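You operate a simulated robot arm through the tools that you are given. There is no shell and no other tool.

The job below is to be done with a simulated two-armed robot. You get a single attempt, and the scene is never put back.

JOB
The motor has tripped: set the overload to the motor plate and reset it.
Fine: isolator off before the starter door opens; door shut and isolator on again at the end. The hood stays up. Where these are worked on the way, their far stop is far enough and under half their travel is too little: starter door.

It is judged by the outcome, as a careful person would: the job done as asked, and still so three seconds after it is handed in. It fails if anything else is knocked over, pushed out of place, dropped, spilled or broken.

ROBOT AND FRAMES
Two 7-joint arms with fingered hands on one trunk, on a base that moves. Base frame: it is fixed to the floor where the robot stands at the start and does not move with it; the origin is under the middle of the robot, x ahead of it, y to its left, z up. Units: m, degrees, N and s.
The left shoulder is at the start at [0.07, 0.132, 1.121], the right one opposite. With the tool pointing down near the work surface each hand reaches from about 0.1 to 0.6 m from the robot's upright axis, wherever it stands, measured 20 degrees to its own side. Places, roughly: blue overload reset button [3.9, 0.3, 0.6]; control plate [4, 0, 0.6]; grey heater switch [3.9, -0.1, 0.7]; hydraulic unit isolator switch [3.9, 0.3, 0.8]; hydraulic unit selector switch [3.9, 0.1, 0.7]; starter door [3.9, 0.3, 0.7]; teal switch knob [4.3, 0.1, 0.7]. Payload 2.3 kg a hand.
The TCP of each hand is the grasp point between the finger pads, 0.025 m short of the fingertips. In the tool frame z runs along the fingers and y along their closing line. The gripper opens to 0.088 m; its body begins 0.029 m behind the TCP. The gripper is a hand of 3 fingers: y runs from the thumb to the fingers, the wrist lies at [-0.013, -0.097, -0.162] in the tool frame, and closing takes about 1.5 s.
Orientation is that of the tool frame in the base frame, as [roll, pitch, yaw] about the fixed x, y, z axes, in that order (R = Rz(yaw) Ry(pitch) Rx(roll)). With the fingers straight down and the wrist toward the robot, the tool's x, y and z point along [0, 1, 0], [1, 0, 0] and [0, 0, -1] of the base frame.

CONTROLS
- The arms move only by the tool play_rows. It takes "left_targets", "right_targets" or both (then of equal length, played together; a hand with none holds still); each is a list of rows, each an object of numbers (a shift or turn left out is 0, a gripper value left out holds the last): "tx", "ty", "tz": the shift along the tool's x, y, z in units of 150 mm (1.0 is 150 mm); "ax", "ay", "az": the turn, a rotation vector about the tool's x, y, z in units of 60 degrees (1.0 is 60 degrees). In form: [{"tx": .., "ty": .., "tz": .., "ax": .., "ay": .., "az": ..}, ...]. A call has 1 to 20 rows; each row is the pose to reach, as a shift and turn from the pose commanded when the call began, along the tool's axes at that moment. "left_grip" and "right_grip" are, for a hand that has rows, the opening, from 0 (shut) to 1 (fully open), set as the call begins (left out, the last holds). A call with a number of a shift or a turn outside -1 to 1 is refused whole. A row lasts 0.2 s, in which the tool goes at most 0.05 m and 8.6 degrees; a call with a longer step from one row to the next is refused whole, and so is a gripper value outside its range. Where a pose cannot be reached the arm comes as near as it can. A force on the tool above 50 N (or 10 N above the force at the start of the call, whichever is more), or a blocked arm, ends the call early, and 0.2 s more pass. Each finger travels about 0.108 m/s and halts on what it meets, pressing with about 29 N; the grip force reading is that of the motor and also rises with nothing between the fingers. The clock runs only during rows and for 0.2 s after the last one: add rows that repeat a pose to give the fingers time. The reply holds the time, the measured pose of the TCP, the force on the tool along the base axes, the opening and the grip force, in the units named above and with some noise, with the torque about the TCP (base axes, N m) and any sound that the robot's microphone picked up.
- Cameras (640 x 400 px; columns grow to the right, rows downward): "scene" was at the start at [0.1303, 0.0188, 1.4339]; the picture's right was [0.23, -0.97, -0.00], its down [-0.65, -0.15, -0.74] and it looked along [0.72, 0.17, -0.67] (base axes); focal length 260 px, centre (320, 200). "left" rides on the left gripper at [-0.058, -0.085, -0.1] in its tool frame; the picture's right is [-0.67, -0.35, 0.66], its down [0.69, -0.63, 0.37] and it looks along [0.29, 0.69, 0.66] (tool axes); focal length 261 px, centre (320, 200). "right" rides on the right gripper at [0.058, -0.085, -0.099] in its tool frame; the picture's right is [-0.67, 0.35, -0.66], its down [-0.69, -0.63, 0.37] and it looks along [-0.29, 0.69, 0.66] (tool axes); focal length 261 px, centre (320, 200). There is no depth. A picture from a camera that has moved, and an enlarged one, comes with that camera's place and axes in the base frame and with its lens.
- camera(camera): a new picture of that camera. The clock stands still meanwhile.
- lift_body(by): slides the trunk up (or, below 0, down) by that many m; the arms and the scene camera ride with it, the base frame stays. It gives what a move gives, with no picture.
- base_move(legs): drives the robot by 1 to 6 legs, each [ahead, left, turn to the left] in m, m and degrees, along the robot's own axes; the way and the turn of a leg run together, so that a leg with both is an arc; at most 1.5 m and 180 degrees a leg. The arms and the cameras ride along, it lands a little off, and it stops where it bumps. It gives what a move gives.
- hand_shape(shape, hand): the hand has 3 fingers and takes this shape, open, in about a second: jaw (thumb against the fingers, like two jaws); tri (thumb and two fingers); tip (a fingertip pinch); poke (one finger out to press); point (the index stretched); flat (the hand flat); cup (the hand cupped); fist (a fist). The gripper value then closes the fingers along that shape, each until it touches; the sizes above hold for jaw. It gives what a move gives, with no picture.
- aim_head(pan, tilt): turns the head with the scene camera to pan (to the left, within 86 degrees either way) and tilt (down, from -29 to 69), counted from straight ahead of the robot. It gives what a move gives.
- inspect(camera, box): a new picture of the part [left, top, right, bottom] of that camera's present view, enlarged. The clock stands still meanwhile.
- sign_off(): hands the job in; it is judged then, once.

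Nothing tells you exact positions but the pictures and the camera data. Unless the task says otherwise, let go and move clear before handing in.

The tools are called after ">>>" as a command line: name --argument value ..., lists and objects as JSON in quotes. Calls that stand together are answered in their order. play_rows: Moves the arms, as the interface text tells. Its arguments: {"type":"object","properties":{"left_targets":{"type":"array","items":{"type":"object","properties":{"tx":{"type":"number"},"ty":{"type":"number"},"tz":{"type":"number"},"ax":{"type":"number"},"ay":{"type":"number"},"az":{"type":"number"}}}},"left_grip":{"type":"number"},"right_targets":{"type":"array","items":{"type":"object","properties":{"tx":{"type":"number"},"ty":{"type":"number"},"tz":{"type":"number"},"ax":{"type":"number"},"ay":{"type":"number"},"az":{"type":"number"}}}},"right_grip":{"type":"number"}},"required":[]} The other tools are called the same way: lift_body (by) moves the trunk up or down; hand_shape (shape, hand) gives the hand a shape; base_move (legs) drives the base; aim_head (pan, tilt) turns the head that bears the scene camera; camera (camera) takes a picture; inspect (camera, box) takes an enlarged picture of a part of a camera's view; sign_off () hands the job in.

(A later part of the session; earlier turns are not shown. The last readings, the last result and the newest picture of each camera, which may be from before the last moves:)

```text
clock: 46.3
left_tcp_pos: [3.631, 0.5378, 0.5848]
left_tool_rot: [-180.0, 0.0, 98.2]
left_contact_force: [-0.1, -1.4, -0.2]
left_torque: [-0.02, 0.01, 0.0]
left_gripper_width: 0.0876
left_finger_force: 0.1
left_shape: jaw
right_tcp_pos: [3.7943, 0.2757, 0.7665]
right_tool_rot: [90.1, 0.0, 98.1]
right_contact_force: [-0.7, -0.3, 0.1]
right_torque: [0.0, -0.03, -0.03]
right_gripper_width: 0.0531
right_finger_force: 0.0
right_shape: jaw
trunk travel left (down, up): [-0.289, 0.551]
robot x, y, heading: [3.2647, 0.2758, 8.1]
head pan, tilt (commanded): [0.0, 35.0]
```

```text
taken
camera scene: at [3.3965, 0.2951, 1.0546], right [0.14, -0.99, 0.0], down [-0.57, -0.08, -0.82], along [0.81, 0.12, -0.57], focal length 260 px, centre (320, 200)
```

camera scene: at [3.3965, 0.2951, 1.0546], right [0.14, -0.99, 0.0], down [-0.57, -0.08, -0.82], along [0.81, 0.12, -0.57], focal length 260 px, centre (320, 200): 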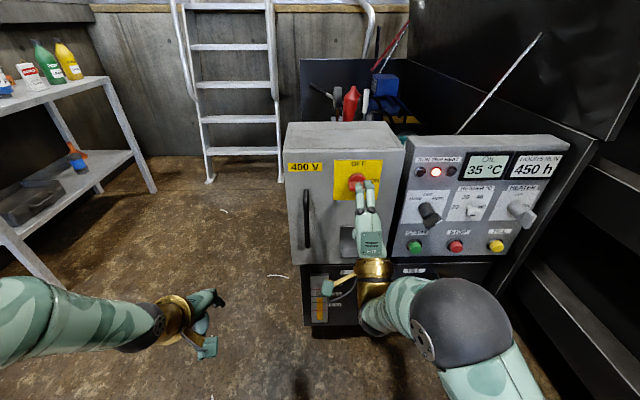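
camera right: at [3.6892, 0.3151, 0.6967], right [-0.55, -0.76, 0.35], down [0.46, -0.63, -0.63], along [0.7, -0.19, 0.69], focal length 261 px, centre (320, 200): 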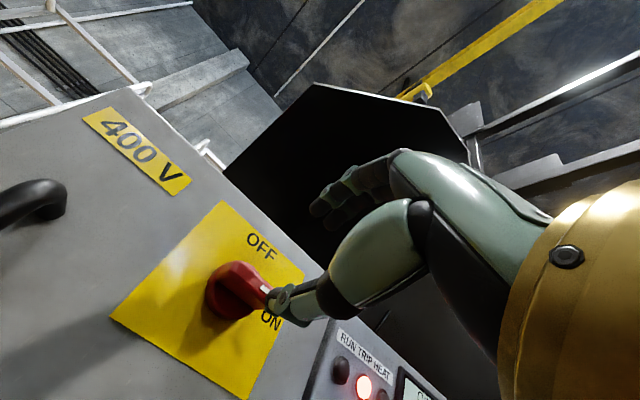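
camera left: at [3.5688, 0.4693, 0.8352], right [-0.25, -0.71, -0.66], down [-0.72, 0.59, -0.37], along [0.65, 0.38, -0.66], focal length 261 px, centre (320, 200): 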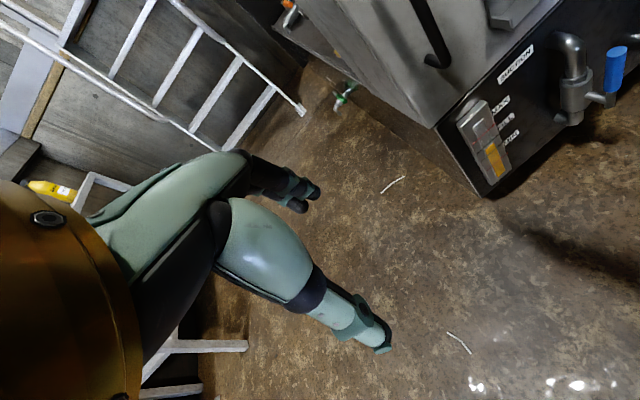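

>>> inspect --camera "scene" --box '[280, 120, 408, 270]'

>>> inspect --camera "scene" --box '[328, 150, 392, 215]'

```text
2.67 times, centred on (344, 195) of scene
camera zoom: at [3.3965, 0.2951, 1.0546], right [0.14, -0.99, 0.0], down [-0.57, -0.08, -0.82], along [0.81, 0.12, -0.57], focal length 692 px, centre (256, 213)
```

zoom: 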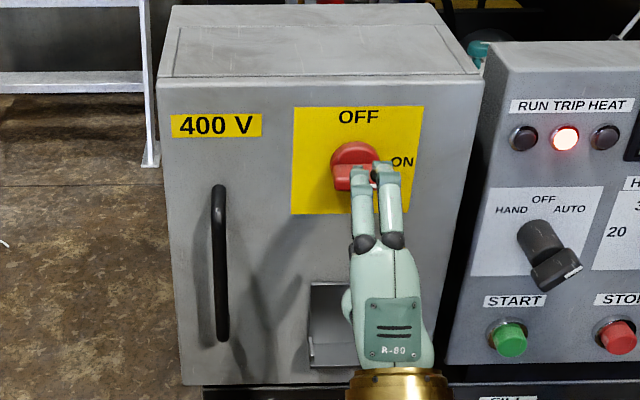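

```text
6.15 times, centred on (360, 182) of scene
camera zoom: at [3.3965, 0.2951, 1.0546], right [0.14, -0.99, 0.0], down [-0.57, -0.08, -0.82], along [0.81, 0.12, -0.57], focal length 1598 px, centre (74, 308)
```

zoom: 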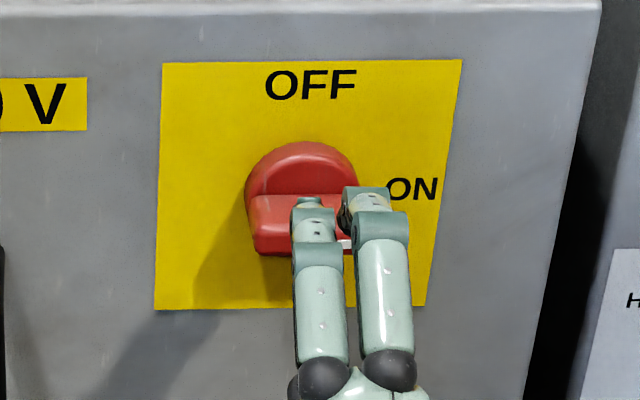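

The fingers now straddle the isolator bar at the right height. I'll advance 5 cm so they lie either side of the bar, then close.

>>> play_rows --right_targets '[{"tx": -0.02, "ty": 0.015, "tz": 0.1}, {"tx": -0.02, "ty": 0.015, "tz": 0.2}, {"tx": -0.02, "ty": 0.015, "tz": 0.28}, {"tx": -0.02, "ty": 0.015, "tz": 0.33}]'

>>> inspect --camera "scene" --box '[328, 150, 392, 215]'

>>> camera --camera "right"

```text
clock: 47.3
left_tcp_pos: [3.6327, 0.5367, 0.5866]
left_tool_rot: [180.0, 0.0, 98.1]
left_contact_force: [-0.3, 0.6, 0.6]
left_torque: [-0.02, 0.02, -0.02]
left_gripper_width: 0.0876
left_finger_force: 0.0
left_shape: jaw
right_tcp_pos: [3.8445, 0.2797, 0.7689]
right_tool_rot: [90.1, 0.0, 98.2]
right_contact_force: [0.4, -0.1, -0.3]
right_torque: [0.0, 0.01, 0.04]
right_gripper_width: 0.0531
right_finger_force: 0.1
right_shape: jaw
trunk travel left (down, up): [-0.289, 0.551]
robot x, y, heading: [3.2597, 0.2783, 8.1]
head pan, tilt (commanded): [0.0, 35.0]
```

```text
6.15 times, centred on (360, 182) of scene
camera zoom: at [3.3968, 0.2951, 1.0546], right [0.14, -0.99, 0.0], down [-0.57, -0.08, -0.82], along [0.81, 0.12, -0.57], focal length 1598 px, centre (74, 308)
```

zoom: 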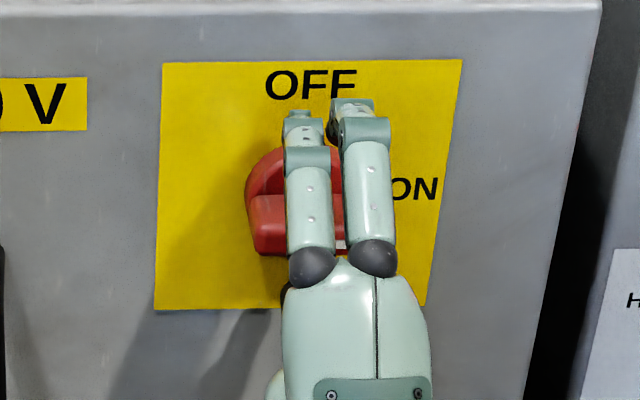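

```text
taken
camera right: at [3.7382, 0.3242, 0.6838], right [-0.55, -0.76, 0.35], down [0.46, -0.63, -0.63], along [0.69, -0.19, 0.69], focal length 261 px, centre (320, 200)
```

right: 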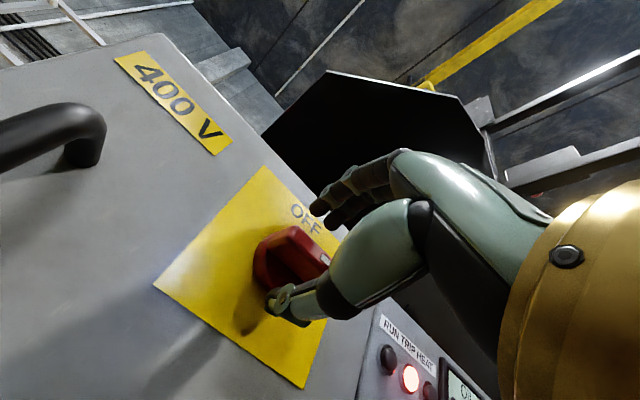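

>>> play_rows --right_targets '[{"tx": 0.02}, {"tx": 0.02}, {"tx": 0.02}, {"tx": 0.02}, {"tx": 0.02}, {"tx": 0.02}, {"tx": 0.02}]' --right_grip 0.0

>>> inspect --camera "scene" --box '[328, 150, 392, 215]'

>>> inspect --camera "right" --box '[200, 180, 360, 360]'

```text
clock: 48.9
left_tcp_pos: [3.6316, 0.5383, 0.5859]
left_tool_rot: [-180.0, 0.1, 98.2]
left_contact_force: [-0.2, -0.8, -0.1]
left_torque: [-0.01, 0.01, 0.0]
left_gripper_width: 0.0875
left_finger_force: 0.0
left_shape: jaw
right_tcp_pos: [3.8434, 0.283, 0.7681]
right_tool_rot: [90.1, 0.0, 98.2]
right_contact_force: [2.1, -0.9, 1.5]
right_torque: [0.03, -0.11, 0.04]
right_gripper_width: 0.0074
right_finger_force: 29.2
right_shape: jaw
trunk travel left (down, up): [-0.289, 0.551]
robot x, y, heading: [3.2611, 0.2748, 8.3]
head pan, tilt (commanded): [0.0, 35.0]
```

```text
6.15 times, centred on (360, 182) of scene
camera zoom: at [3.397, 0.2949, 1.0546], right [0.14, -0.99, 0.0], down [-0.57, -0.08, -0.82], along [0.81, 0.12, -0.57], focal length 1598 px, centre (74, 308)
```

zoom: 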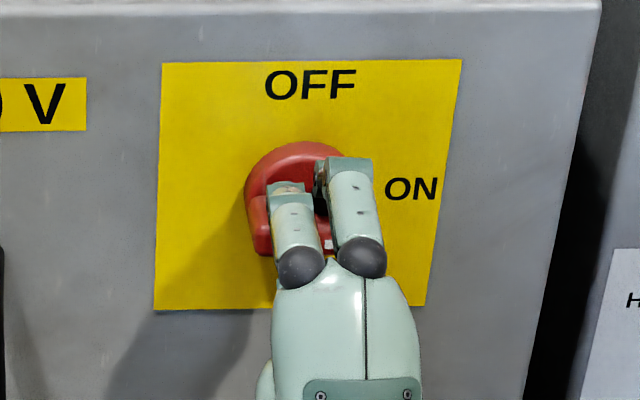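

```text
2.22 times, centred on (280, 270) of right
camera zoom: at [3.7376, 0.3271, 0.6837], right [-0.55, -0.76, 0.35], down [0.46, -0.63, -0.63], along [0.7, -0.19, 0.69], focal length 579 px, centre (409, 44)
```

zoom: 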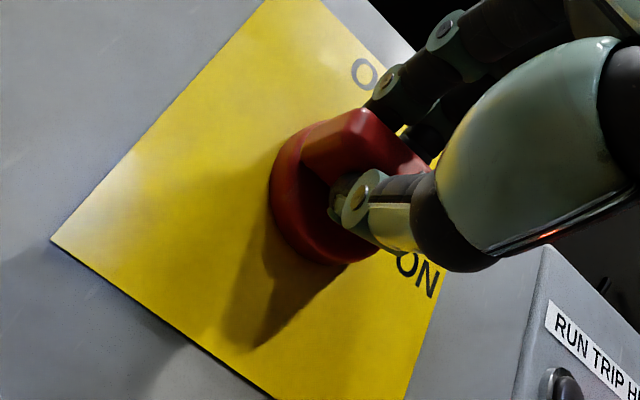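

The bar is gripped (7 mm between the pads). I'll turn it counter-clockwise from ON toward OFF.

>>> play_rows --right_targets '[{"az": -0.12}, {"az": -0.24}, {"az": -0.36}, {"az": -0.48}, {"az": -0.6}, {"az": -0.72}, {"az": -0.84}, {"az": -0.96}]'

>>> inspect --camera "scene" --box '[296, 130, 424, 230]'

```text
clock: 50.7
left_tcp_pos: [3.6309, 0.5378, 0.5867]
left_tool_rot: [-179.9, 0.1, 98.3]
left_contact_force: [0.2, -0.7, 0.3]
left_torque: [0.02, 0.04, 0.02]
left_gripper_width: 0.0875
left_finger_force: 0.1
left_shape: jaw
right_tcp_pos: [3.8446, 0.2842, 0.7674]
right_tool_rot: [90.1, 57.7, 98.3]
right_contact_force: [-1.3, 3.2, 0.3]
right_torque: [0.1, -0.03, 0.08]
right_gripper_width: 0.0072
right_finger_force: 28.7
right_shape: jaw
trunk travel left (down, up): [-0.289, 0.551]
robot x, y, heading: [3.2612, 0.2758, 8.1]
head pan, tilt (commanded): [0.0, 35.0]
```

```text
4.00 times, centred on (360, 180) of scene
camera zoom: at [3.3965, 0.2957, 1.0546], right [0.14, -0.99, 0.0], down [-0.57, -0.08, -0.82], along [0.81, 0.12, -0.57], focal length 1038 px, centre (160, 280)
```

zoom: 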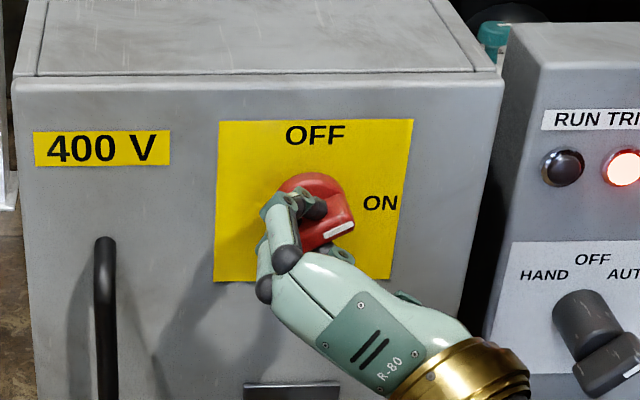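

>>> inspect --camera "scene" --box '[340, 155, 396, 200]'

>>> inspect --camera "right" --box '[160, 120, 400, 360]'

```text
8.89 times, centred on (368, 178) of scene
camera zoom: at [3.3965, 0.2957, 1.0546], right [0.14, -0.99, 0.0], down [-0.57, -0.08, -0.82], along [0.81, 0.12, -0.57], focal length 2308 px, centre (-107, 400)
```

zoom: 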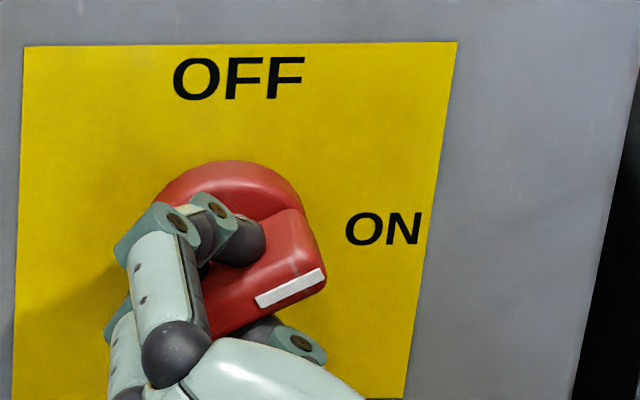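

```text
1.67 times, centred on (280, 240) of right
camera zoom: at [3.7518, 0.2292, 0.6742], right [-0.64, -0.15, 0.75], down [0.49, -0.84, 0.24], along [0.59, 0.53, 0.61], focal length 434 px, centre (387, 133)
```

zoom: 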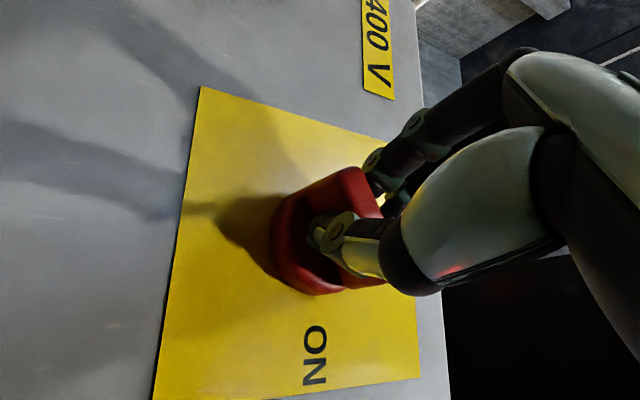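

The bar has turned only about 30° while the hand turned 58°. I'll keep turning and watch it.

>>> play_rows --right_targets '[{"az": -0.12}, {"az": -0.24}, {"az": -0.36}, {"az": -0.48}, {"az": -0.55}]'

>>> inspect --camera "scene" --box '[332, 145, 396, 200]'

```text
clock: 51.9
left_tcp_pos: [3.6307, 0.5388, 0.5855]
left_tool_rot: [179.9, 0.2, 98.2]
left_contact_force: [-0.1, 0.6, -1.0]
left_torque: [0.04, 0.01, -0.03]
left_gripper_width: 0.0875
left_finger_force: 0.0
left_shape: jaw
right_tcp_pos: [3.8449, 0.2823, 0.7682]
right_tool_rot: [-107.7, 89.4, -99.8]
right_contact_force: [-2.2, 9.1, 3.6]
right_torque: [0.12, -0.08, 0.3]
right_gripper_width: 0.0065
right_finger_force: 29.1
right_shape: jaw
trunk travel left (down, up): [-0.289, 0.551]
robot x, y, heading: [3.2602, 0.274, 8.1]
head pan, tilt (commanded): [0.0, 35.0]
```

```text
7.27 times, centred on (364, 172) of scene
camera zoom: at [3.3952, 0.2978, 1.0548], right [0.14, -0.99, 0.0], down [-0.57, -0.08, -0.82], along [0.81, 0.12, -0.57], focal length 1888 px, centre (0, 400)
```

zoom: 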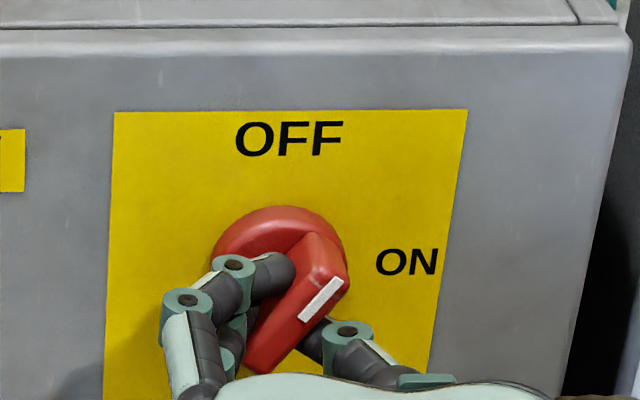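

The bar is now at about 45° and following the hand with a lag. I'll continue turning.

>>> play_rows --right_targets '[{"az": -0.12}, {"az": -0.24}, {"az": -0.36}, {"az": -0.48}, {"az": -0.55}]'

>>> inspect --camera "scene" --box '[332, 145, 396, 200]'

>>> camera --camera "scene"

```text
clock: 53.1
left_tcp_pos: [3.6296, 0.5409, 0.5852]
left_tool_rot: [180.0, 0.4, 98.4]
left_contact_force: [0.2, 0.6, 0.3]
left_torque: [-0.01, 0.01, -0.03]
left_gripper_width: 0.0875
left_finger_force: 0.1
left_shape: jaw
right_tcp_pos: [3.8454, 0.2794, 0.7645]
right_tool_rot: [-91.3, 57.1, -83.3]
right_contact_force: [-8.8, 19.6, -1.3]
right_torque: [0.19, 0.03, 0.64]
right_gripper_width: 0.0065
right_finger_force: 28.9
right_shape: jaw
trunk travel left (down, up): [-0.289, 0.551]
robot x, y, heading: [3.2606, 0.2775, 8.2]
head pan, tilt (commanded): [0.0, 35.0]
```

```text
7.27 times, centred on (364, 172) of scene
camera zoom: at [3.3941, 0.3008, 1.0547], right [0.14, -0.99, 0.01], down [-0.57, -0.09, -0.82], along [0.81, 0.11, -0.57], focal length 1888 px, centre (0, 400)
```

zoom: 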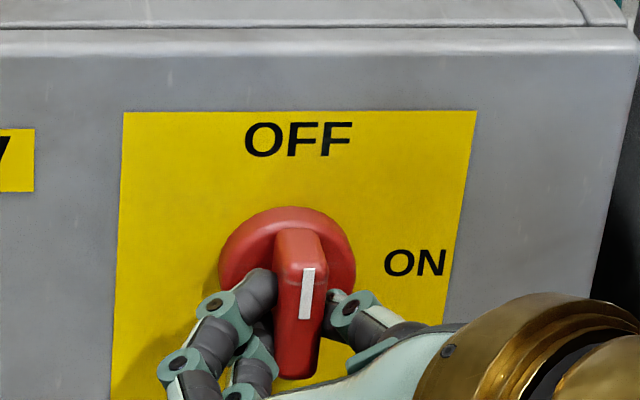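

```text
taken
camera scene: at [3.3941, 0.3008, 1.0547], right [0.14, -0.99, 0.01], down [-0.57, -0.09, -0.82], along [0.81, 0.11, -0.57], focal length 260 px, centre (320, 200)
```

scene: 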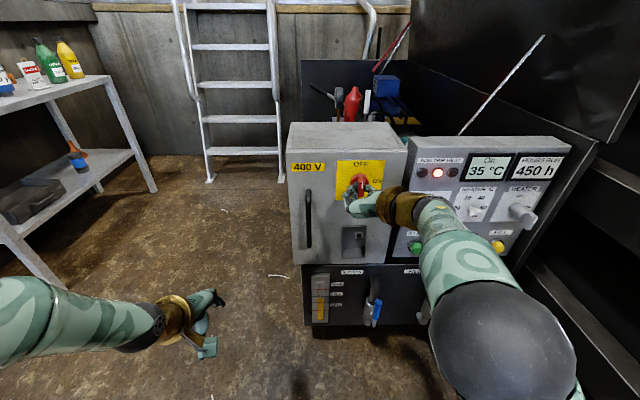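

The bar is nearly vertical, with the white mark toward OFF. I'll nudge it a little more to make sure it has reached the OFF stop.

>>> play_rows --right_targets '[{"az": -0.1}, {"az": -0.2}, {"az": -0.2}]'

>>> inspect --camera "scene" --box '[332, 145, 396, 200]'

```text
clock: 53.9
left_tcp_pos: [3.6303, 0.5418, 0.5847]
left_tool_rot: [179.9, 0.5, 98.3]
left_contact_force: [-0.2, -0.1, 0.0]
left_torque: [0.02, 0.0, -0.01]
left_gripper_width: 0.0872
left_finger_force: 0.1
left_shape: jaw
right_tcp_pos: [3.845, 0.2805, 0.7666]
right_tool_rot: [-90.8, 45.3, -82.9]
right_contact_force: [-14.0, 20.0, -7.8]
right_torque: [0.19, 0.28, 0.72]
right_gripper_width: 0.0059
right_finger_force: 28.6
right_shape: jaw
trunk travel left (down, up): [-0.289, 0.551]
robot x, y, heading: [3.2594, 0.2757, 8.4]
head pan, tilt (commanded): [0.0, 35.0]
```

```text
7.27 times, centred on (364, 172) of scene
camera zoom: at [3.3947, 0.3009, 1.0545], right [0.14, -0.99, 0.01], down [-0.57, -0.09, -0.82], along [0.81, 0.11, -0.57], focal length 1888 px, centre (0, 400)
```

zoom: 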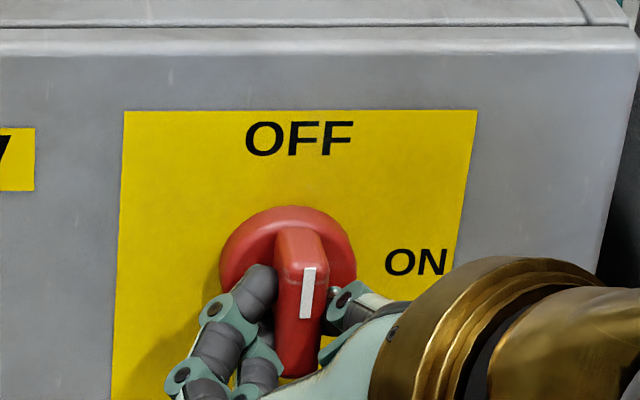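

The bar stopped moving while the hand kept turning, so it is at the OFF stop. I'll open the fingers and back off.

>>> play_rows --right_targets '[{"az": 0.06}, {"az": 0.06}, {"az": 0.06}, {"az": 0.06}, {"az": 0.06}]' --right_grip 0.7

>>> play_rows --right_targets '[{"tz": -0.15}, {"tz": -0.3}, {"tz": -0.45}, {"tz": -0.6}]'

>>> camera --camera "scene"

>>> inspect --camera "scene" --box '[280, 120, 440, 220]'

```text
clock: 55.1
left_tcp_pos: [3.6319, 0.5378, 0.5853]
left_tool_rot: [-180.0, 0.0, 98.2]
left_contact_force: [-0.5, -0.4, 1.0]
left_torque: [0.01, -0.01, 0.0]
left_gripper_width: 0.0875
left_finger_force: 0.1
left_shape: jaw
right_tcp_pos: [3.8458, 0.2777, 0.7716]
right_tool_rot: [-90.0, 48.8, -82.3]
right_contact_force: [-0.8, -0.8, 0.4]
right_torque: [-0.03, 0.04, 0.01]
right_gripper_width: 0.0614
right_finger_force: 0.1
right_shape: jaw
trunk travel left (down, up): [-0.289, 0.551]
robot x, y, heading: [3.2585, 0.2761, 8.1]
head pan, tilt (commanded): [0.0, 35.0]
```

```text
clock: 56.1
left_tcp_pos: [3.632, 0.5379, 0.5863]
left_tool_rot: [180.0, 0.0, 98.3]
left_contact_force: [0.0, 0.8, 1.0]
left_torque: [-0.02, -0.01, -0.01]
left_gripper_width: 0.0878
left_finger_force: 0.1
left_shape: jaw
right_tcp_pos: [3.7564, 0.2703, 0.7707]
right_tool_rot: [-90.0, 48.1, -81.8]
right_contact_force: [-0.3, -0.3, -0.3]
right_torque: [-0.03, 0.02, -0.01]
right_gripper_width: 0.0616
right_finger_force: 0.0
right_shape: jaw
trunk travel left (down, up): [-0.289, 0.551]
robot x, y, heading: [3.2616, 0.2755, 8.1]
head pan, tilt (commanded): [0.0, 35.0]
```

```text
taken
camera scene: at [3.3962, 0.2951, 1.0546], right [0.14, -0.99, 0.0], down [-0.57, -0.08, -0.82], along [0.81, 0.12, -0.57], focal length 260 px, centre (320, 200)
```

scene: 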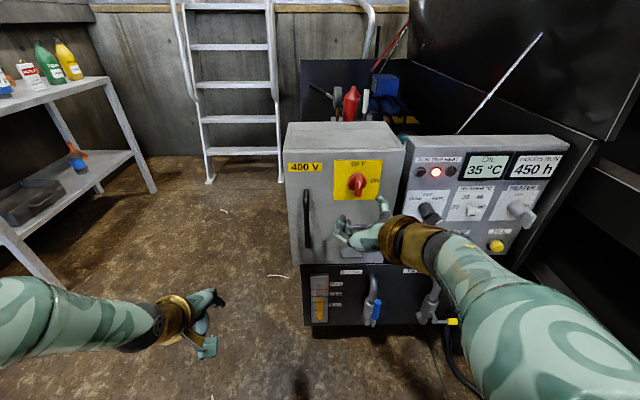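

```text
4.00 times, centred on (360, 170) of scene
camera zoom: at [3.3962, 0.2951, 1.0546], right [0.14, -0.99, 0.0], down [-0.57, -0.08, -0.82], along [0.81, 0.12, -0.57], focal length 1038 px, centre (160, 320)
```

zoom: 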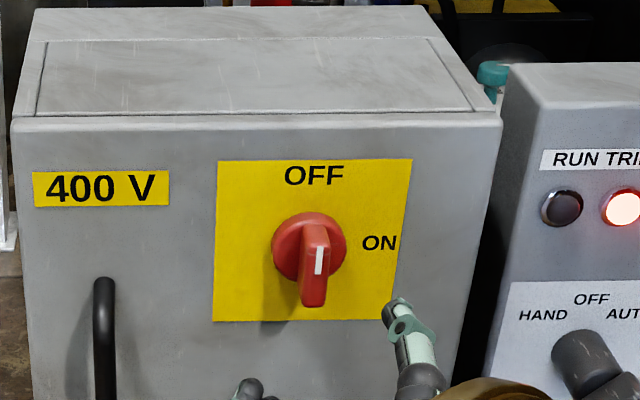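

The isolator now points to OFF. I'll draw the right hand back and return it to a compact pose, clear of the door's swing to the right.

>>> play_rows --right_targets '[{"az": 0.12, "tz": -0.1}, {"az": 0.24, "tz": -0.2}, {"az": 0.36, "tz": -0.3}, {"az": 0.48, "tz": -0.4}, {"az": 0.6, "tz": -0.5}, {"az": 0.72, "tz": -0.6}, {"az": 0.84, "tz": -0.6}, {"az": 0.96, "tz": -0.6}]'

>>> play_rows --right_targets '[{"az": 0.12}, {"az": 0.24}, {"az": 0.36}, {"az": 0.48}, {"az": 0.6}, {"az": 0.72}, {"az": 0.84}, {"az": 0.96}]'

>>> play_rows --right_targets '[{"ax": 0.12}, {"ax": 0.24}, {"ax": 0.36}, {"ax": 0.48}, {"ax": 0.6}, {"ax": 0.72}, {"ax": 0.84}, {"ax": 0.96}]'

>>> camera --camera "scene"

```text
clock: 57.9
left_tcp_pos: [3.6309, 0.5381, 0.5861]
left_tool_rot: [180.0, 0.0, 98.3]
left_contact_force: [0.1, 0.5, 0.4]
left_torque: [-0.02, -0.04, 0.03]
left_gripper_width: 0.0875
left_finger_force: 0.1
left_shape: jaw
right_tcp_pos: [3.6783, 0.2596, 0.7713]
right_tool_rot: [90.2, 74.3, 98.5]
right_contact_force: [0.6, -0.4, -0.8]
right_torque: [-0.01, 0.02, 0.0]
right_gripper_width: 0.0615
right_finger_force: 0.1
right_shape: jaw
right hand out of reach, approached as far as the arm can: row 2, 3, 4, 5, 6, 7, 8
trunk travel left (down, up): [-0.289, 0.551]
robot x, y, heading: [3.263, 0.2755, 7.9]
head pan, tilt (commanded): [0.0, 35.0]
```

```text
clock: 59.7
left_tcp_pos: [3.6316, 0.5377, 0.5856]
left_tool_rot: [-180.0, 0.1, 98.1]
left_contact_force: [-0.6, 0.2, -0.9]
left_torque: [0.01, 0.01, 0.01]
left_gripper_width: 0.0876
left_finger_force: 0.0
left_shape: jaw
right_tcp_pos: [3.6772, 0.2601, 0.7711]
right_tool_rot: [90.0, 16.8, 98.0]
right_contact_force: [0.4, 0.6, -0.4]
right_torque: [-0.01, -0.02, 0.0]
right_gripper_width: 0.0612
right_finger_force: 0.0
right_shape: jaw
trunk travel left (down, up): [-0.289, 0.551]
robot x, y, heading: [3.2641, 0.2756, 8.0]
head pan, tilt (commanded): [0.0, 35.0]
```

```text
clock: 61.5
left_tcp_pos: [3.631, 0.537, 0.5866]
left_tool_rot: [-179.9, -0.1, 98.1]
left_contact_force: [0.0, 1.0, 0.4]
left_torque: [0.02, 0.01, 0.0]
left_gripper_width: 0.0878
left_finger_force: 0.0
left_shape: jaw
right_tcp_pos: [3.6785, 0.2603, 0.7705]
right_tool_rot: [147.7, 16.8, 98.2]
right_contact_force: [0.6, 0.0, 0.2]
right_torque: [0.0, 0.0, 0.02]
right_gripper_width: 0.0615
right_finger_force: 0.1
right_shape: jaw
trunk travel left (down, up): [-0.289, 0.551]
robot x, y, heading: [3.2605, 0.2726, 8.0]
head pan, tilt (commanded): [0.0, 35.0]
```

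```text
taken
camera scene: at [3.3966, 0.2952, 1.0546], right [0.14, -0.99, 0.0], down [-0.57, -0.08, -0.82], along [0.81, 0.12, -0.57], focal length 260 px, centre (320, 200)
```

scene: 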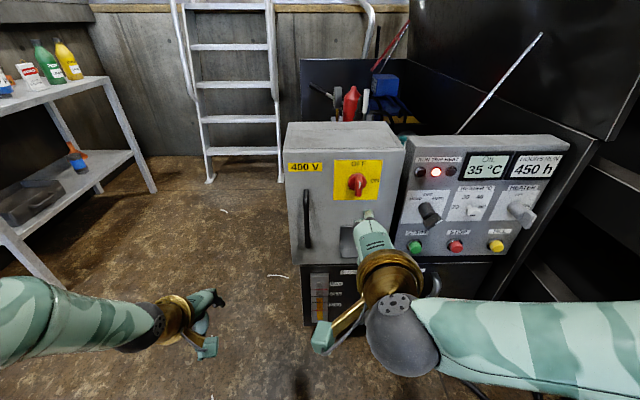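

>>> play_rows --right_targets '[{"ax": 0.12}, {"ax": 0.24}, {"ax": 0.36}, {"ax": 0.48}, {"ax": 0.53}]'

>>> play_rows --right_targets '[{"tx": -0.2, "ty": -0.15}, {"tx": -0.4, "ty": -0.3}, {"tx": -0.6, "ty": -0.45}, {"tx": -0.8, "ty": -0.6}, {"tx": -1.0, "ty": -0.75}, {"tx": -1.0, "ty": -0.9}]'

>>> camera --camera "scene"

```text
clock: 62.7
left_tcp_pos: [3.6321, 0.5374, 0.5859]
left_tool_rot: [-180.0, 0.1, 98.3]
left_contact_force: [-0.4, 0.3, 0.0]
left_torque: [0.02, 0.0, -0.01]
left_gripper_width: 0.0877
left_finger_force: 0.0
left_shape: jaw
right_tcp_pos: [3.6768, 0.2594, 0.7712]
right_tool_rot: [179.5, 16.9, 98.2]
right_contact_force: [-0.8, -0.8, 1.0]
right_torque: [0.01, 0.0, 0.02]
right_gripper_width: 0.0613
right_finger_force: 0.1
right_shape: jaw
trunk travel left (down, up): [-0.289, 0.551]
robot x, y, heading: [3.2645, 0.274, 8.2]
head pan, tilt (commanded): [0.0, 35.0]
```

```text
clock: 64.1
left_tcp_pos: [3.6309, 0.538, 0.5869]
left_tool_rot: [180.0, 0.1, 98.2]
left_contact_force: [0.0, 0.3, -0.2]
left_torque: [-0.03, -0.02, 0.02]
left_gripper_width: 0.0877
left_finger_force: 0.0
left_shape: jaw
right_tcp_pos: [3.5625, 0.0948, 0.8113]
right_tool_rot: [179.5, 16.8, 98.2]
right_contact_force: [-0.2, 0.1, -0.1]
right_torque: [0.0, 0.0, 0.04]
right_gripper_width: 0.0614
right_finger_force: 0.0
right_shape: jaw
trunk travel left (down, up): [-0.289, 0.551]
robot x, y, heading: [3.2619, 0.2775, 8.2]
head pan, tilt (commanded): [0.0, 35.0]
```

```text
taken
camera scene: at [3.3963, 0.2951, 1.0546], right [0.14, -0.99, 0.0], down [-0.57, -0.08, -0.82], along [0.81, 0.12, -0.57], focal length 260 px, centre (320, 200)
```

scene: 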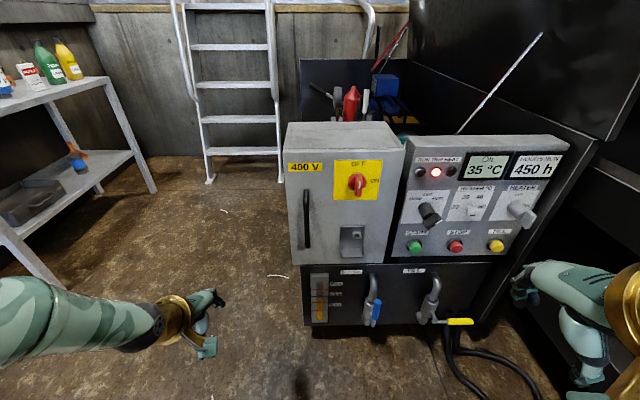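

The right hand is clear. Now I'll orient the left hand forward with its closing line horizontal, to take the vertical door handle.

>>> play_rows --left_targets '[{"ax": -0.12, "tz": -0.1}, {"ax": -0.24, "tz": -0.2}, {"ax": -0.36, "tz": -0.3}, {"ax": -0.48, "tz": -0.4}, {"ax": -0.6, "tz": -0.5}, {"ax": -0.72, "tz": -0.6}, {"ax": -0.84, "tz": -0.7}, {"ax": -0.96, "tz": -0.75}]'

>>> play_rows --left_targets '[{"ax": -0.12}, {"ax": -0.24}, {"ax": -0.36}, {"ax": -0.48}, {"ax": -0.54}]'

>>> play_rows --left_targets '[{"az": 0.12}, {"az": 0.24}, {"az": 0.36}, {"az": 0.48}, {"az": 0.6}, {"az": 0.72}, {"az": 0.84}, {"az": 0.96}]'

>>> play_rows --left_targets '[{"az": 0.12}, {"az": 0.24}, {"az": 0.36}, {"az": 0.48}, {"az": 0.54}]'

>>> camera --camera "scene"

>>> camera --camera "left"

```text
clock: 65.9
left_tcp_pos: [3.6603, 0.5455, 0.6943]
left_tool_rot: [122.3, 0.1, 98.1]
left_contact_force: [-0.1, -0.8, -0.2]
left_torque: [0.01, 0.03, 0.0]
left_gripper_width: 0.0877
left_finger_force: 0.1
left_shape: jaw
left hand out of reach, approached as far as the arm can: row 4, 5, 6, 7, 8
right_tcp_pos: [3.5628, 0.0953, 0.8116]
right_tool_rot: [179.4, 16.9, 98.1]
right_contact_force: [0.1, 0.0, -0.3]
right_torque: [-0.02, -0.01, 0.01]
right_gripper_width: 0.0613
right_finger_force: 0.0
right_shape: jaw
trunk travel left (down, up): [-0.289, 0.551]
robot x, y, heading: [3.2617, 0.276, 8.2]
head pan, tilt (commanded): [0.0, 35.0]
```

```text
clock: 67.1
left_tcp_pos: [3.6585, 0.5487, 0.6928]
left_tool_rot: [89.9, 0.0, 98.1]
left_contact_force: [-1.1, 0.0, 0.1]
left_torque: [0.04, -0.03, -0.03]
left_gripper_width: 0.0877
left_finger_force: 0.0
left_shape: jaw
right_tcp_pos: [3.5628, 0.0949, 0.8112]
right_tool_rot: [179.5, 16.7, 98.1]
right_contact_force: [1.1, -0.1, 0.2]
right_torque: [-0.01, 0.01, 0.0]
right_gripper_width: 0.0614
right_finger_force: 0.0
right_shape: jaw
trunk travel left (down, up): [-0.289, 0.551]
robot x, y, heading: [3.2587, 0.2753, 8.5]
head pan, tilt (commanded): [0.0, 35.0]
```

```text
clock: 68.9
left_tcp_pos: [3.6602, 0.5484, 0.6926]
left_tool_rot: [90.0, -57.7, 98.2]
left_contact_force: [-0.1, 1.0, 0.6]
left_torque: [0.0, 0.03, 0.0]
left_gripper_width: 0.0876
left_finger_force: 0.0
left_shape: jaw
right_tcp_pos: [3.5622, 0.0951, 0.8119]
right_tool_rot: [179.5, 16.8, 98.2]
right_contact_force: [0.8, -0.2, 0.1]
right_torque: [0.0, 0.0, 0.0]
right_gripper_width: 0.0613
right_finger_force: 0.1
right_shape: jaw
trunk travel left (down, up): [-0.289, 0.551]
robot x, y, heading: [3.2607, 0.2776, 7.8]
head pan, tilt (commanded): [0.0, 35.0]
```

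```text
clock: 70.1
left_tcp_pos: [3.6579, 0.5499, 0.6946]
left_tool_rot: [-17.1, -89.9, -154.6]
left_contact_force: [0.0, 0.1, 0.2]
left_torque: [-0.01, -0.02, -0.01]
left_gripper_width: 0.0878
left_finger_force: 0.0
left_shape: jaw
right_tcp_pos: [3.5642, 0.0946, 0.8112]
right_tool_rot: [179.5, 16.8, 98.1]
right_contact_force: [0.6, 0.6, -0.5]
right_torque: [0.03, 0.01, 0.02]
right_gripper_width: 0.0615
right_finger_force: 0.1
right_shape: jaw
trunk travel left (down, up): [-0.289, 0.551]
robot x, y, heading: [3.2623, 0.2784, 7.9]
head pan, tilt (commanded): [0.0, 35.0]
```

```text
taken
camera scene: at [3.3966, 0.2949, 1.0546], right [0.14, -0.99, 0.0], down [-0.57, -0.08, -0.82], along [0.81, 0.12, -0.57], focal length 260 px, centre (320, 200)
```

scene: 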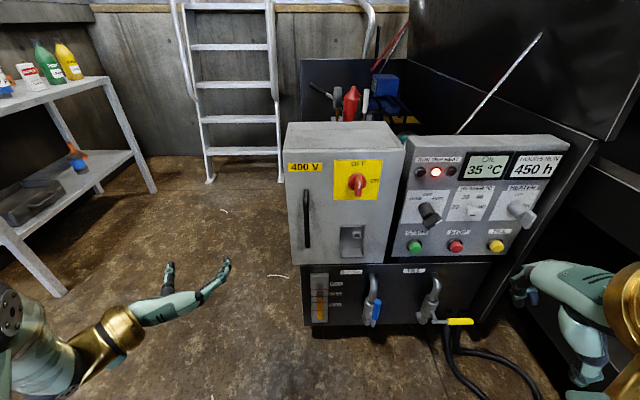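

```text
taken
camera left: at [3.5481, 0.6191, 0.6353], right [0.6, 0.44, -0.67], down [0.27, 0.67, 0.69], along [0.75, -0.59, 0.28], focal length 261 px, centre (320, 200)
```

left: 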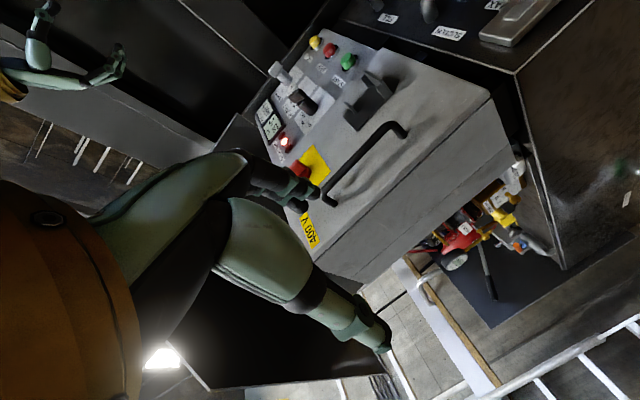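

>>> play_rows --left_targets '[{"ty": 0.2, "tz": 0.05}, {"ty": 0.4, "tz": 0.1}, {"ty": 0.6, "tz": 0.15}, {"ty": 0.8, "tz": 0.2}, {"ty": 1.0, "tz": 0.25, "tx": -0.03}]'

>>> play_rows --left_targets '[{"ty": 0.12, "tz": 0.12, "tx": -0.03}, {"ty": 0.227, "tz": 0.24, "tx": -0.03}, {"ty": 0.227, "tz": 0.35, "tx": -0.03}]'

>>> camera --camera "left"

>>> inspect --camera "scene" --box '[250, 130, 410, 270]'

```text
clock: 71.3
left_tcp_pos: [3.716, 0.4042, 0.6903]
left_tool_rot: [-153.1, -90.0, -18.7]
left_contact_force: [0.9, 0.4, 0.0]
left_torque: [-0.01, -0.02, 0.03]
left_gripper_width: 0.0878
left_finger_force: 0.0
left_shape: jaw
right_tcp_pos: [3.5635, 0.0956, 0.8109]
right_tool_rot: [179.5, 16.8, 98.2]
right_contact_force: [-0.2, -0.2, 0.6]
right_torque: [0.01, 0.01, -0.02]
right_gripper_width: 0.0614
right_finger_force: 0.0
right_shape: jaw
trunk travel left (down, up): [-0.289, 0.551]
robot x, y, heading: [3.263, 0.2764, 8.0]
head pan, tilt (commanded): [0.0, 35.0]
```

```text
clock: 72.1
left_tcp_pos: [3.7744, 0.3793, 0.6844]
left_tool_rot: [-18.9, -90.0, -152.9]
left_contact_force: [-0.8, 0.2, 0.1]
left_torque: [0.01, 0.01, 0.02]
left_gripper_width: 0.0876
left_finger_force: 0.1
left_shape: jaw
right_tcp_pos: [3.5628, 0.0948, 0.8118]
right_tool_rot: [179.5, 16.8, 98.3]
right_contact_force: [-0.4, -0.6, 0.3]
right_torque: [-0.01, 0.01, -0.03]
right_gripper_width: 0.0613
right_finger_force: 0.0
right_shape: jaw
trunk travel left (down, up): [-0.289, 0.551]
robot x, y, heading: [3.2625, 0.2779, 8.2]
head pan, tilt (commanded): [0.0, 35.0]
```

```text
taken
camera left: at [3.6639, 0.4493, 0.6258], right [0.6, 0.44, -0.67], down [0.27, 0.68, 0.68], along [0.75, -0.59, 0.29], focal length 261 px, centre (320, 200)
```

left: 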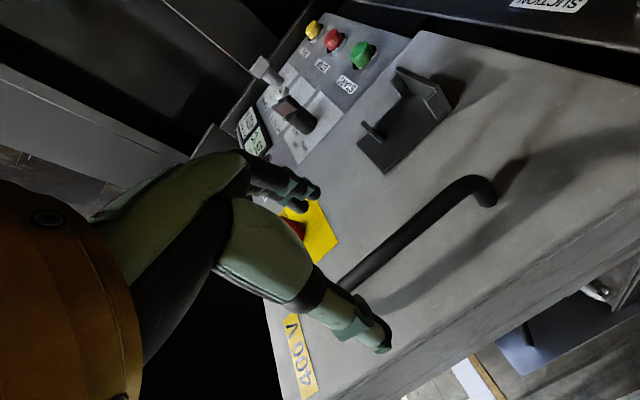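

```text
2.86 times, centred on (330, 200) of scene
camera zoom: at [3.3969, 0.295, 1.0546], right [0.14, -0.99, 0.0], down [-0.57, -0.08, -0.82], along [0.81, 0.12, -0.57], focal length 742 px, centre (291, 200)
```

zoom: 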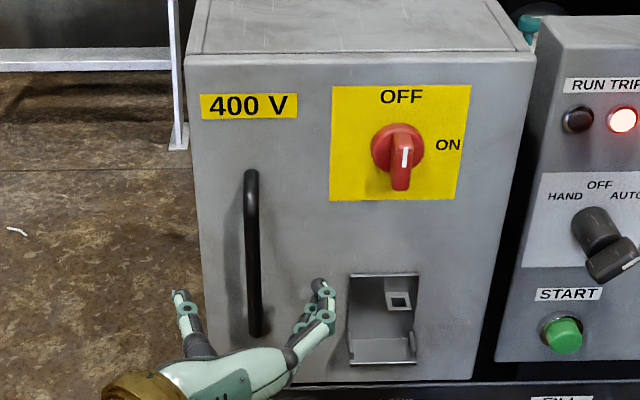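

The handle bar sits between thumb and fingers, at about u = 3.859 in the unit's depth direction. I'll advance and close on it.

>>> play_rows --left_targets '[{"tz": 0.12}, {"tz": 0.24}, {"tz": 0.35}, {"tz": 0.42}]'

>>> play_rows --left_targets '[{"tz": 0.0}, {"tz": 0.0}, {"tz": 0.0}, {"tz": 0.0}, {"tz": 0.0}, {"tz": 0.0}, {"tz": 0.0}]' --left_grip 0.0

>>> inspect --camera "scene" --box '[250, 130, 410, 270]'

>>> camera --camera "left"

```text
clock: 73.1
left_tcp_pos: [3.8369, 0.3877, 0.685]
left_tool_rot: [-43.7, -89.9, -128.1]
left_contact_force: [0.0, 0.9, -0.5]
left_torque: [0.02, 0.04, 0.02]
left_gripper_width: 0.0878
left_finger_force: 0.2
left_shape: jaw
right_tcp_pos: [3.5618, 0.0948, 0.8106]
right_tool_rot: [179.5, 16.8, 98.1]
right_contact_force: [-0.3, -0.1, 0.3]
right_torque: [0.01, -0.01, -0.01]
right_gripper_width: 0.0615
right_finger_force: 0.0
right_shape: jaw
trunk travel left (down, up): [-0.289, 0.551]
robot x, y, heading: [3.2575, 0.2763, 8.0]
head pan, tilt (commanded): [0.0, 35.0]
```

```text
clock: 74.7
left_tcp_pos: [3.8364, 0.3885, 0.684]
left_tool_rot: [80.6, -90.0, 107.5]
left_contact_force: [1.7, 4.2, -0.4]
left_torque: [-0.05, -0.03, 0.01]
left_gripper_width: 0.0001
left_finger_force: 29.3
left_shape: jaw
right_tcp_pos: [3.5628, 0.0952, 0.8116]
right_tool_rot: [179.4, 16.9, 98.2]
right_contact_force: [-0.2, 0.3, -0.4]
right_torque: [-0.01, 0.03, -0.02]
right_gripper_width: 0.0613
right_finger_force: 0.0
right_shape: jaw
trunk travel left (down, up): [-0.289, 0.551]
robot x, y, heading: [3.2589, 0.2756, 8.1]
head pan, tilt (commanded): [0.0, 35.0]
```

```text
2.86 times, centred on (330, 200) of scene
camera zoom: at [3.3972, 0.2959, 1.0545], right [0.14, -0.99, 0.0], down [-0.57, -0.08, -0.82], along [0.81, 0.12, -0.57], focal length 742 px, centre (291, 200)
```

zoom: 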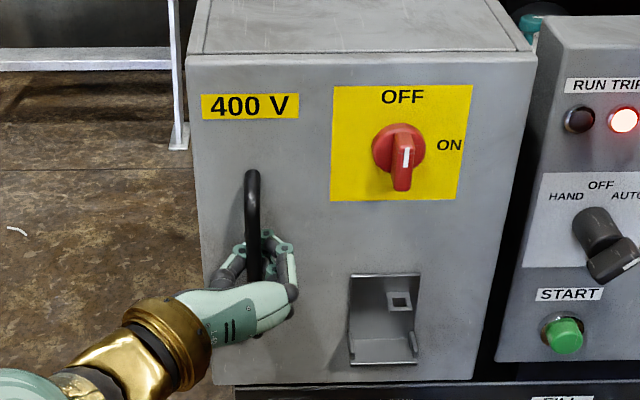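

```text
taken
camera left: at [3.7265, 0.4581, 0.6255], right [0.6, 0.44, -0.67], down [0.27, 0.68, 0.68], along [0.75, -0.59, 0.29], focal length 261 px, centre (320, 200)
```

left: 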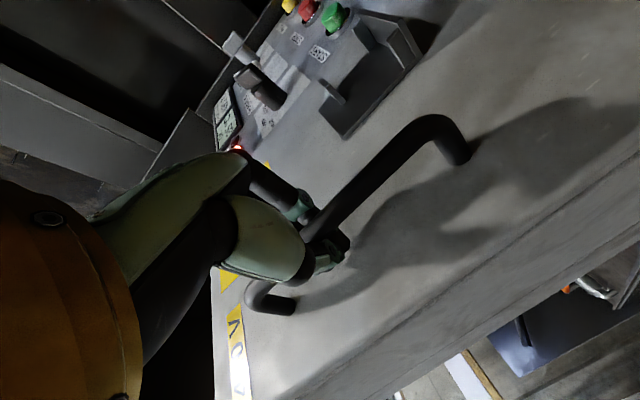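

The fingers have hooked fully around the handle. I'll pull the door open along its arc about the right-hand hinge, gently at first.

>>> play_rows --left_targets '[{"tz": -0.055, "ty": 0.005}, {"tz": -0.11, "ty": 0.012}, {"tz": -0.17, "ty": 0.025}, {"tz": -0.227, "ty": 0.051}, {"tz": -0.335, "ty": 0.09}, {"tz": -0.441, "ty": 0.141}]'

>>> camera --camera "scene"

```text
clock: 76.1
left_tcp_pos: [3.7746, 0.3594, 0.6816]
left_tool_rot: [146.2, -89.5, 42.5]
left_contact_force: [13.9, -15.9, 13.0]
left_torque: [-0.23, -0.09, 0.15]
left_gripper_width: 0.0
left_finger_force: 29.0
left_shape: jaw
right_tcp_pos: [3.5637, 0.0907, 0.8097]
right_tool_rot: [179.4, 16.5, 98.0]
right_contact_force: [0.7, 0.3, 0.2]
right_torque: [-0.01, 0.0, 0.01]
right_gripper_width: 0.0613
right_finger_force: 0.0
right_shape: jaw
trunk travel left (down, up): [-0.289, 0.551]
robot x, y, heading: [3.2629, 0.2751, 7.7]
head pan, tilt (commanded): [0.0, 35.0]
```

```text
taken
camera scene: at [3.3974, 0.2899, 1.0548], right [0.14, -0.99, 0.0], down [-0.57, -0.08, -0.82], along [0.81, 0.12, -0.57], focal length 260 px, centre (320, 200)
```

scene: 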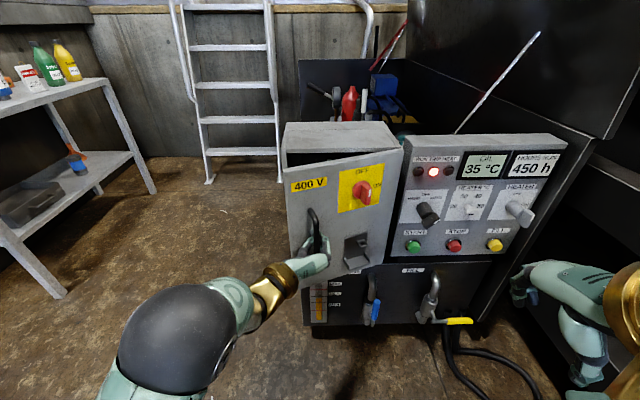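

The door is opening freely, now at about 20°. I'll continue along the arc.

>>> play_rows --left_targets '[{"tz": -0.1, "ty": 0.07, "ax": 0.04}, {"tz": -0.195, "ty": 0.14, "ax": 0.08}, {"tz": -0.285, "ty": 0.215, "ax": 0.12}, {"tz": -0.366, "ty": 0.295, "ax": 0.16}, {"tz": -0.44, "ty": 0.38, "ax": 0.2}, {"tz": -0.507, "ty": 0.475, "ax": 0.24}]'

>>> camera --camera "scene"

```text
clock: 77.5
left_tcp_pos: [3.718, 0.2894, 0.686]
left_tool_rot: [142.8, -87.8, 62.0]
left_contact_force: [15.8, -7.1, -13.9]
left_torque: [0.06, 0.0, 0.17]
left_gripper_width: 0.0
left_finger_force: 29.4
left_shape: jaw
right_tcp_pos: [3.567, 0.094, 0.8098]
right_tool_rot: [180.0, 16.6, 98.5]
right_contact_force: [-0.1, -0.2, -0.1]
right_torque: [-0.01, 0.04, 0.02]
right_gripper_width: 0.0612
right_finger_force: 0.1
right_shape: jaw
trunk travel left (down, up): [-0.289, 0.551]
robot x, y, heading: [3.2622, 0.2767, 7.9]
head pan, tilt (commanded): [0.0, 35.0]
```

```text
taken
camera scene: at [3.4029, 0.2933, 1.0535], right [0.14, -0.99, 0.0], down [-0.57, -0.08, -0.82], along [0.81, 0.12, -0.58], focal length 260 px, centre (320, 200)
```

scene: 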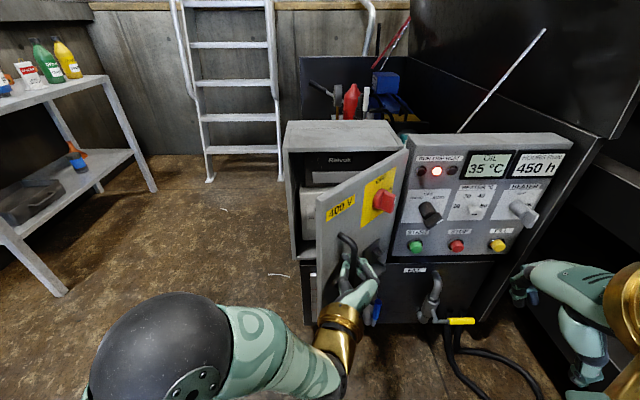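

The door is at about 50°. I'll move the right hand a bit further away, then release the handle with the left hand, so I can push the door on to its stop from the inside.

>>> play_rows --right_targets '[{"tx": -0.15, "ty": -0.1}, {"tx": -0.3, "ty": -0.2}, {"tx": -0.45, "ty": -0.3}, {"tx": -0.6, "ty": -0.35}]'

>>> play_rows --left_targets '[{"tz": 0.0}, {"tz": 0.0}, {"tz": 0.0}, {"tz": 0.0}]' --left_grip 0.4

>>> camera --camera "scene"

>>> inspect --camera "scene" --box '[270, 170, 430, 340]'

```text
clock: 78.5
left_tcp_pos: [3.7171, 0.2874, 0.6919]
left_tool_rot: [118.2, -87.6, 86.2]
left_contact_force: [10.2, -4.9, -19.1]
left_torque: [0.12, 0.0, 0.06]
left_gripper_width: 0.0001
left_finger_force: 29.1
left_shape: jaw
right_tcp_pos: [3.5721, 0.029, 0.8205]
right_tool_rot: [179.8, 16.8, 98.2]
right_contact_force: [0.5, 0.8, -0.2]
right_torque: [0.01, -0.02, 0.02]
right_gripper_width: 0.0614
right_finger_force: 0.0
right_shape: jaw
right hand out of reach, approached as far as the arm can: row 2, 3, 4
trunk travel left (down, up): [-0.289, 0.551]
robot x, y, heading: [3.2656, 0.2751, 8.0]
head pan, tilt (commanded): [0.0, 35.0]
```

```text
clock: 79.5
left_tcp_pos: [3.7145, 0.2869, 0.6961]
left_tool_rot: [105.3, -87.5, 99.1]
left_contact_force: [0.7, 0.7, 0.8]
left_torque: [-0.01, -0.01, 0.0]
left_gripper_width: 0.0349
left_finger_force: 0.1
left_shape: jaw
right_tcp_pos: [3.5668, 0.0303, 0.8231]
right_tool_rot: [179.5, 16.9, 98.2]
right_contact_force: [0.0, -0.5, 0.0]
right_torque: [0.0, -0.02, 0.01]
right_gripper_width: 0.0615
right_finger_force: 0.1
right_shape: jaw
trunk travel left (down, up): [-0.289, 0.551]
robot x, y, heading: [3.264, 0.2724, 7.8]
head pan, tilt (commanded): [0.0, 35.0]
```

```text
taken
camera scene: at [3.3966, 0.2949, 1.0546], right [0.14, -0.99, 0.0], down [-0.57, -0.08, -0.82], along [0.81, 0.12, -0.57], focal length 260 px, centre (320, 200)
```

scene: 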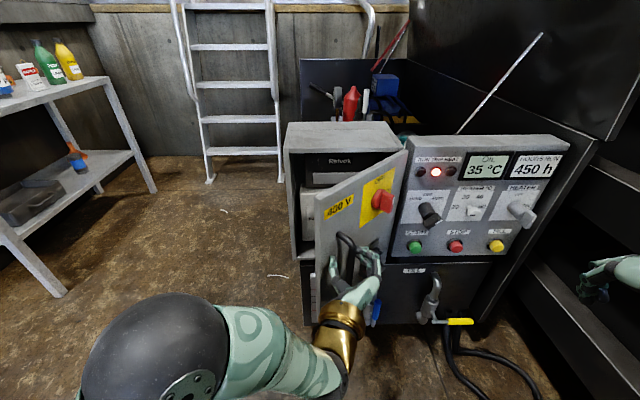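

```text
2.35 times, centred on (350, 255) of scene
camera zoom: at [3.3966, 0.2949, 1.0546], right [0.14, -0.99, 0.0], down [-0.57, -0.08, -0.82], along [0.81, 0.12, -0.57], focal length 611 px, centre (249, 71)
```

zoom: 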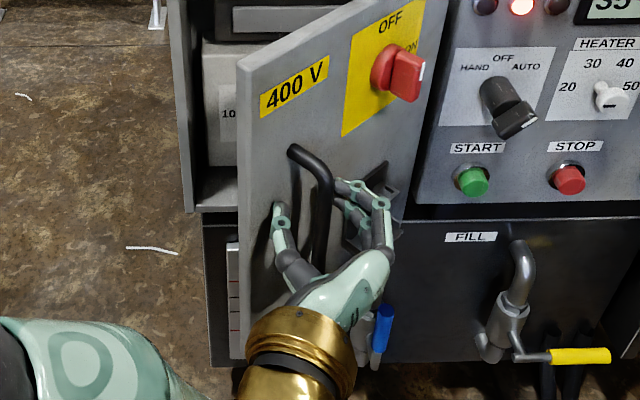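

>>> play_rows --left_targets '[{"tz": -0.1}, {"tz": -0.2}, {"tz": -0.3}, {"tz": -0.4}]'

>>> inspect --camera "scene" --box '[270, 120, 430, 290]'

```text
clock: 80.5
left_tcp_pos: [3.6609, 0.2659, 0.6936]
left_tool_rot: [117.1, -87.6, 87.8]
left_contact_force: [-0.4, -0.2, 0.0]
left_torque: [-0.02, -0.02, -0.01]
left_gripper_width: 0.0349
left_finger_force: 0.1
left_shape: jaw
right_tcp_pos: [3.5664, 0.0303, 0.823]
right_tool_rot: [179.4, 16.7, 98.1]
right_contact_force: [0.3, -0.5, -1.1]
right_torque: [-0.01, 0.0, 0.02]
right_gripper_width: 0.0614
right_finger_force: 0.0
right_shape: jaw
trunk travel left (down, up): [-0.289, 0.551]
robot x, y, heading: [3.2586, 0.279, 8.1]
head pan, tilt (commanded): [0.0, 35.0]
```

```text
2.35 times, centred on (350, 205) of scene
camera zoom: at [3.3965, 0.2948, 1.0546], right [0.14, -0.99, 0.0], down [-0.57, -0.08, -0.82], along [0.81, 0.12, -0.57], focal length 611 px, centre (249, 188)
```

zoom: 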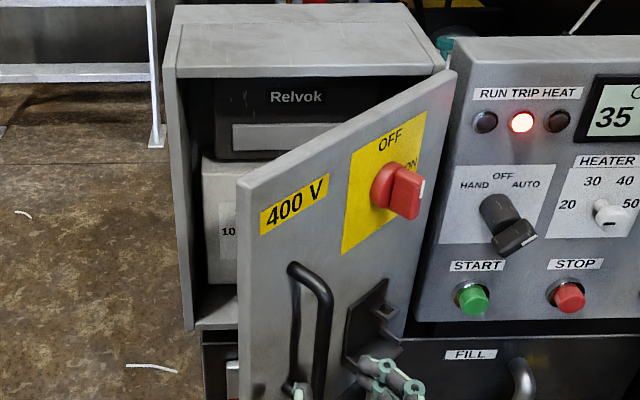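

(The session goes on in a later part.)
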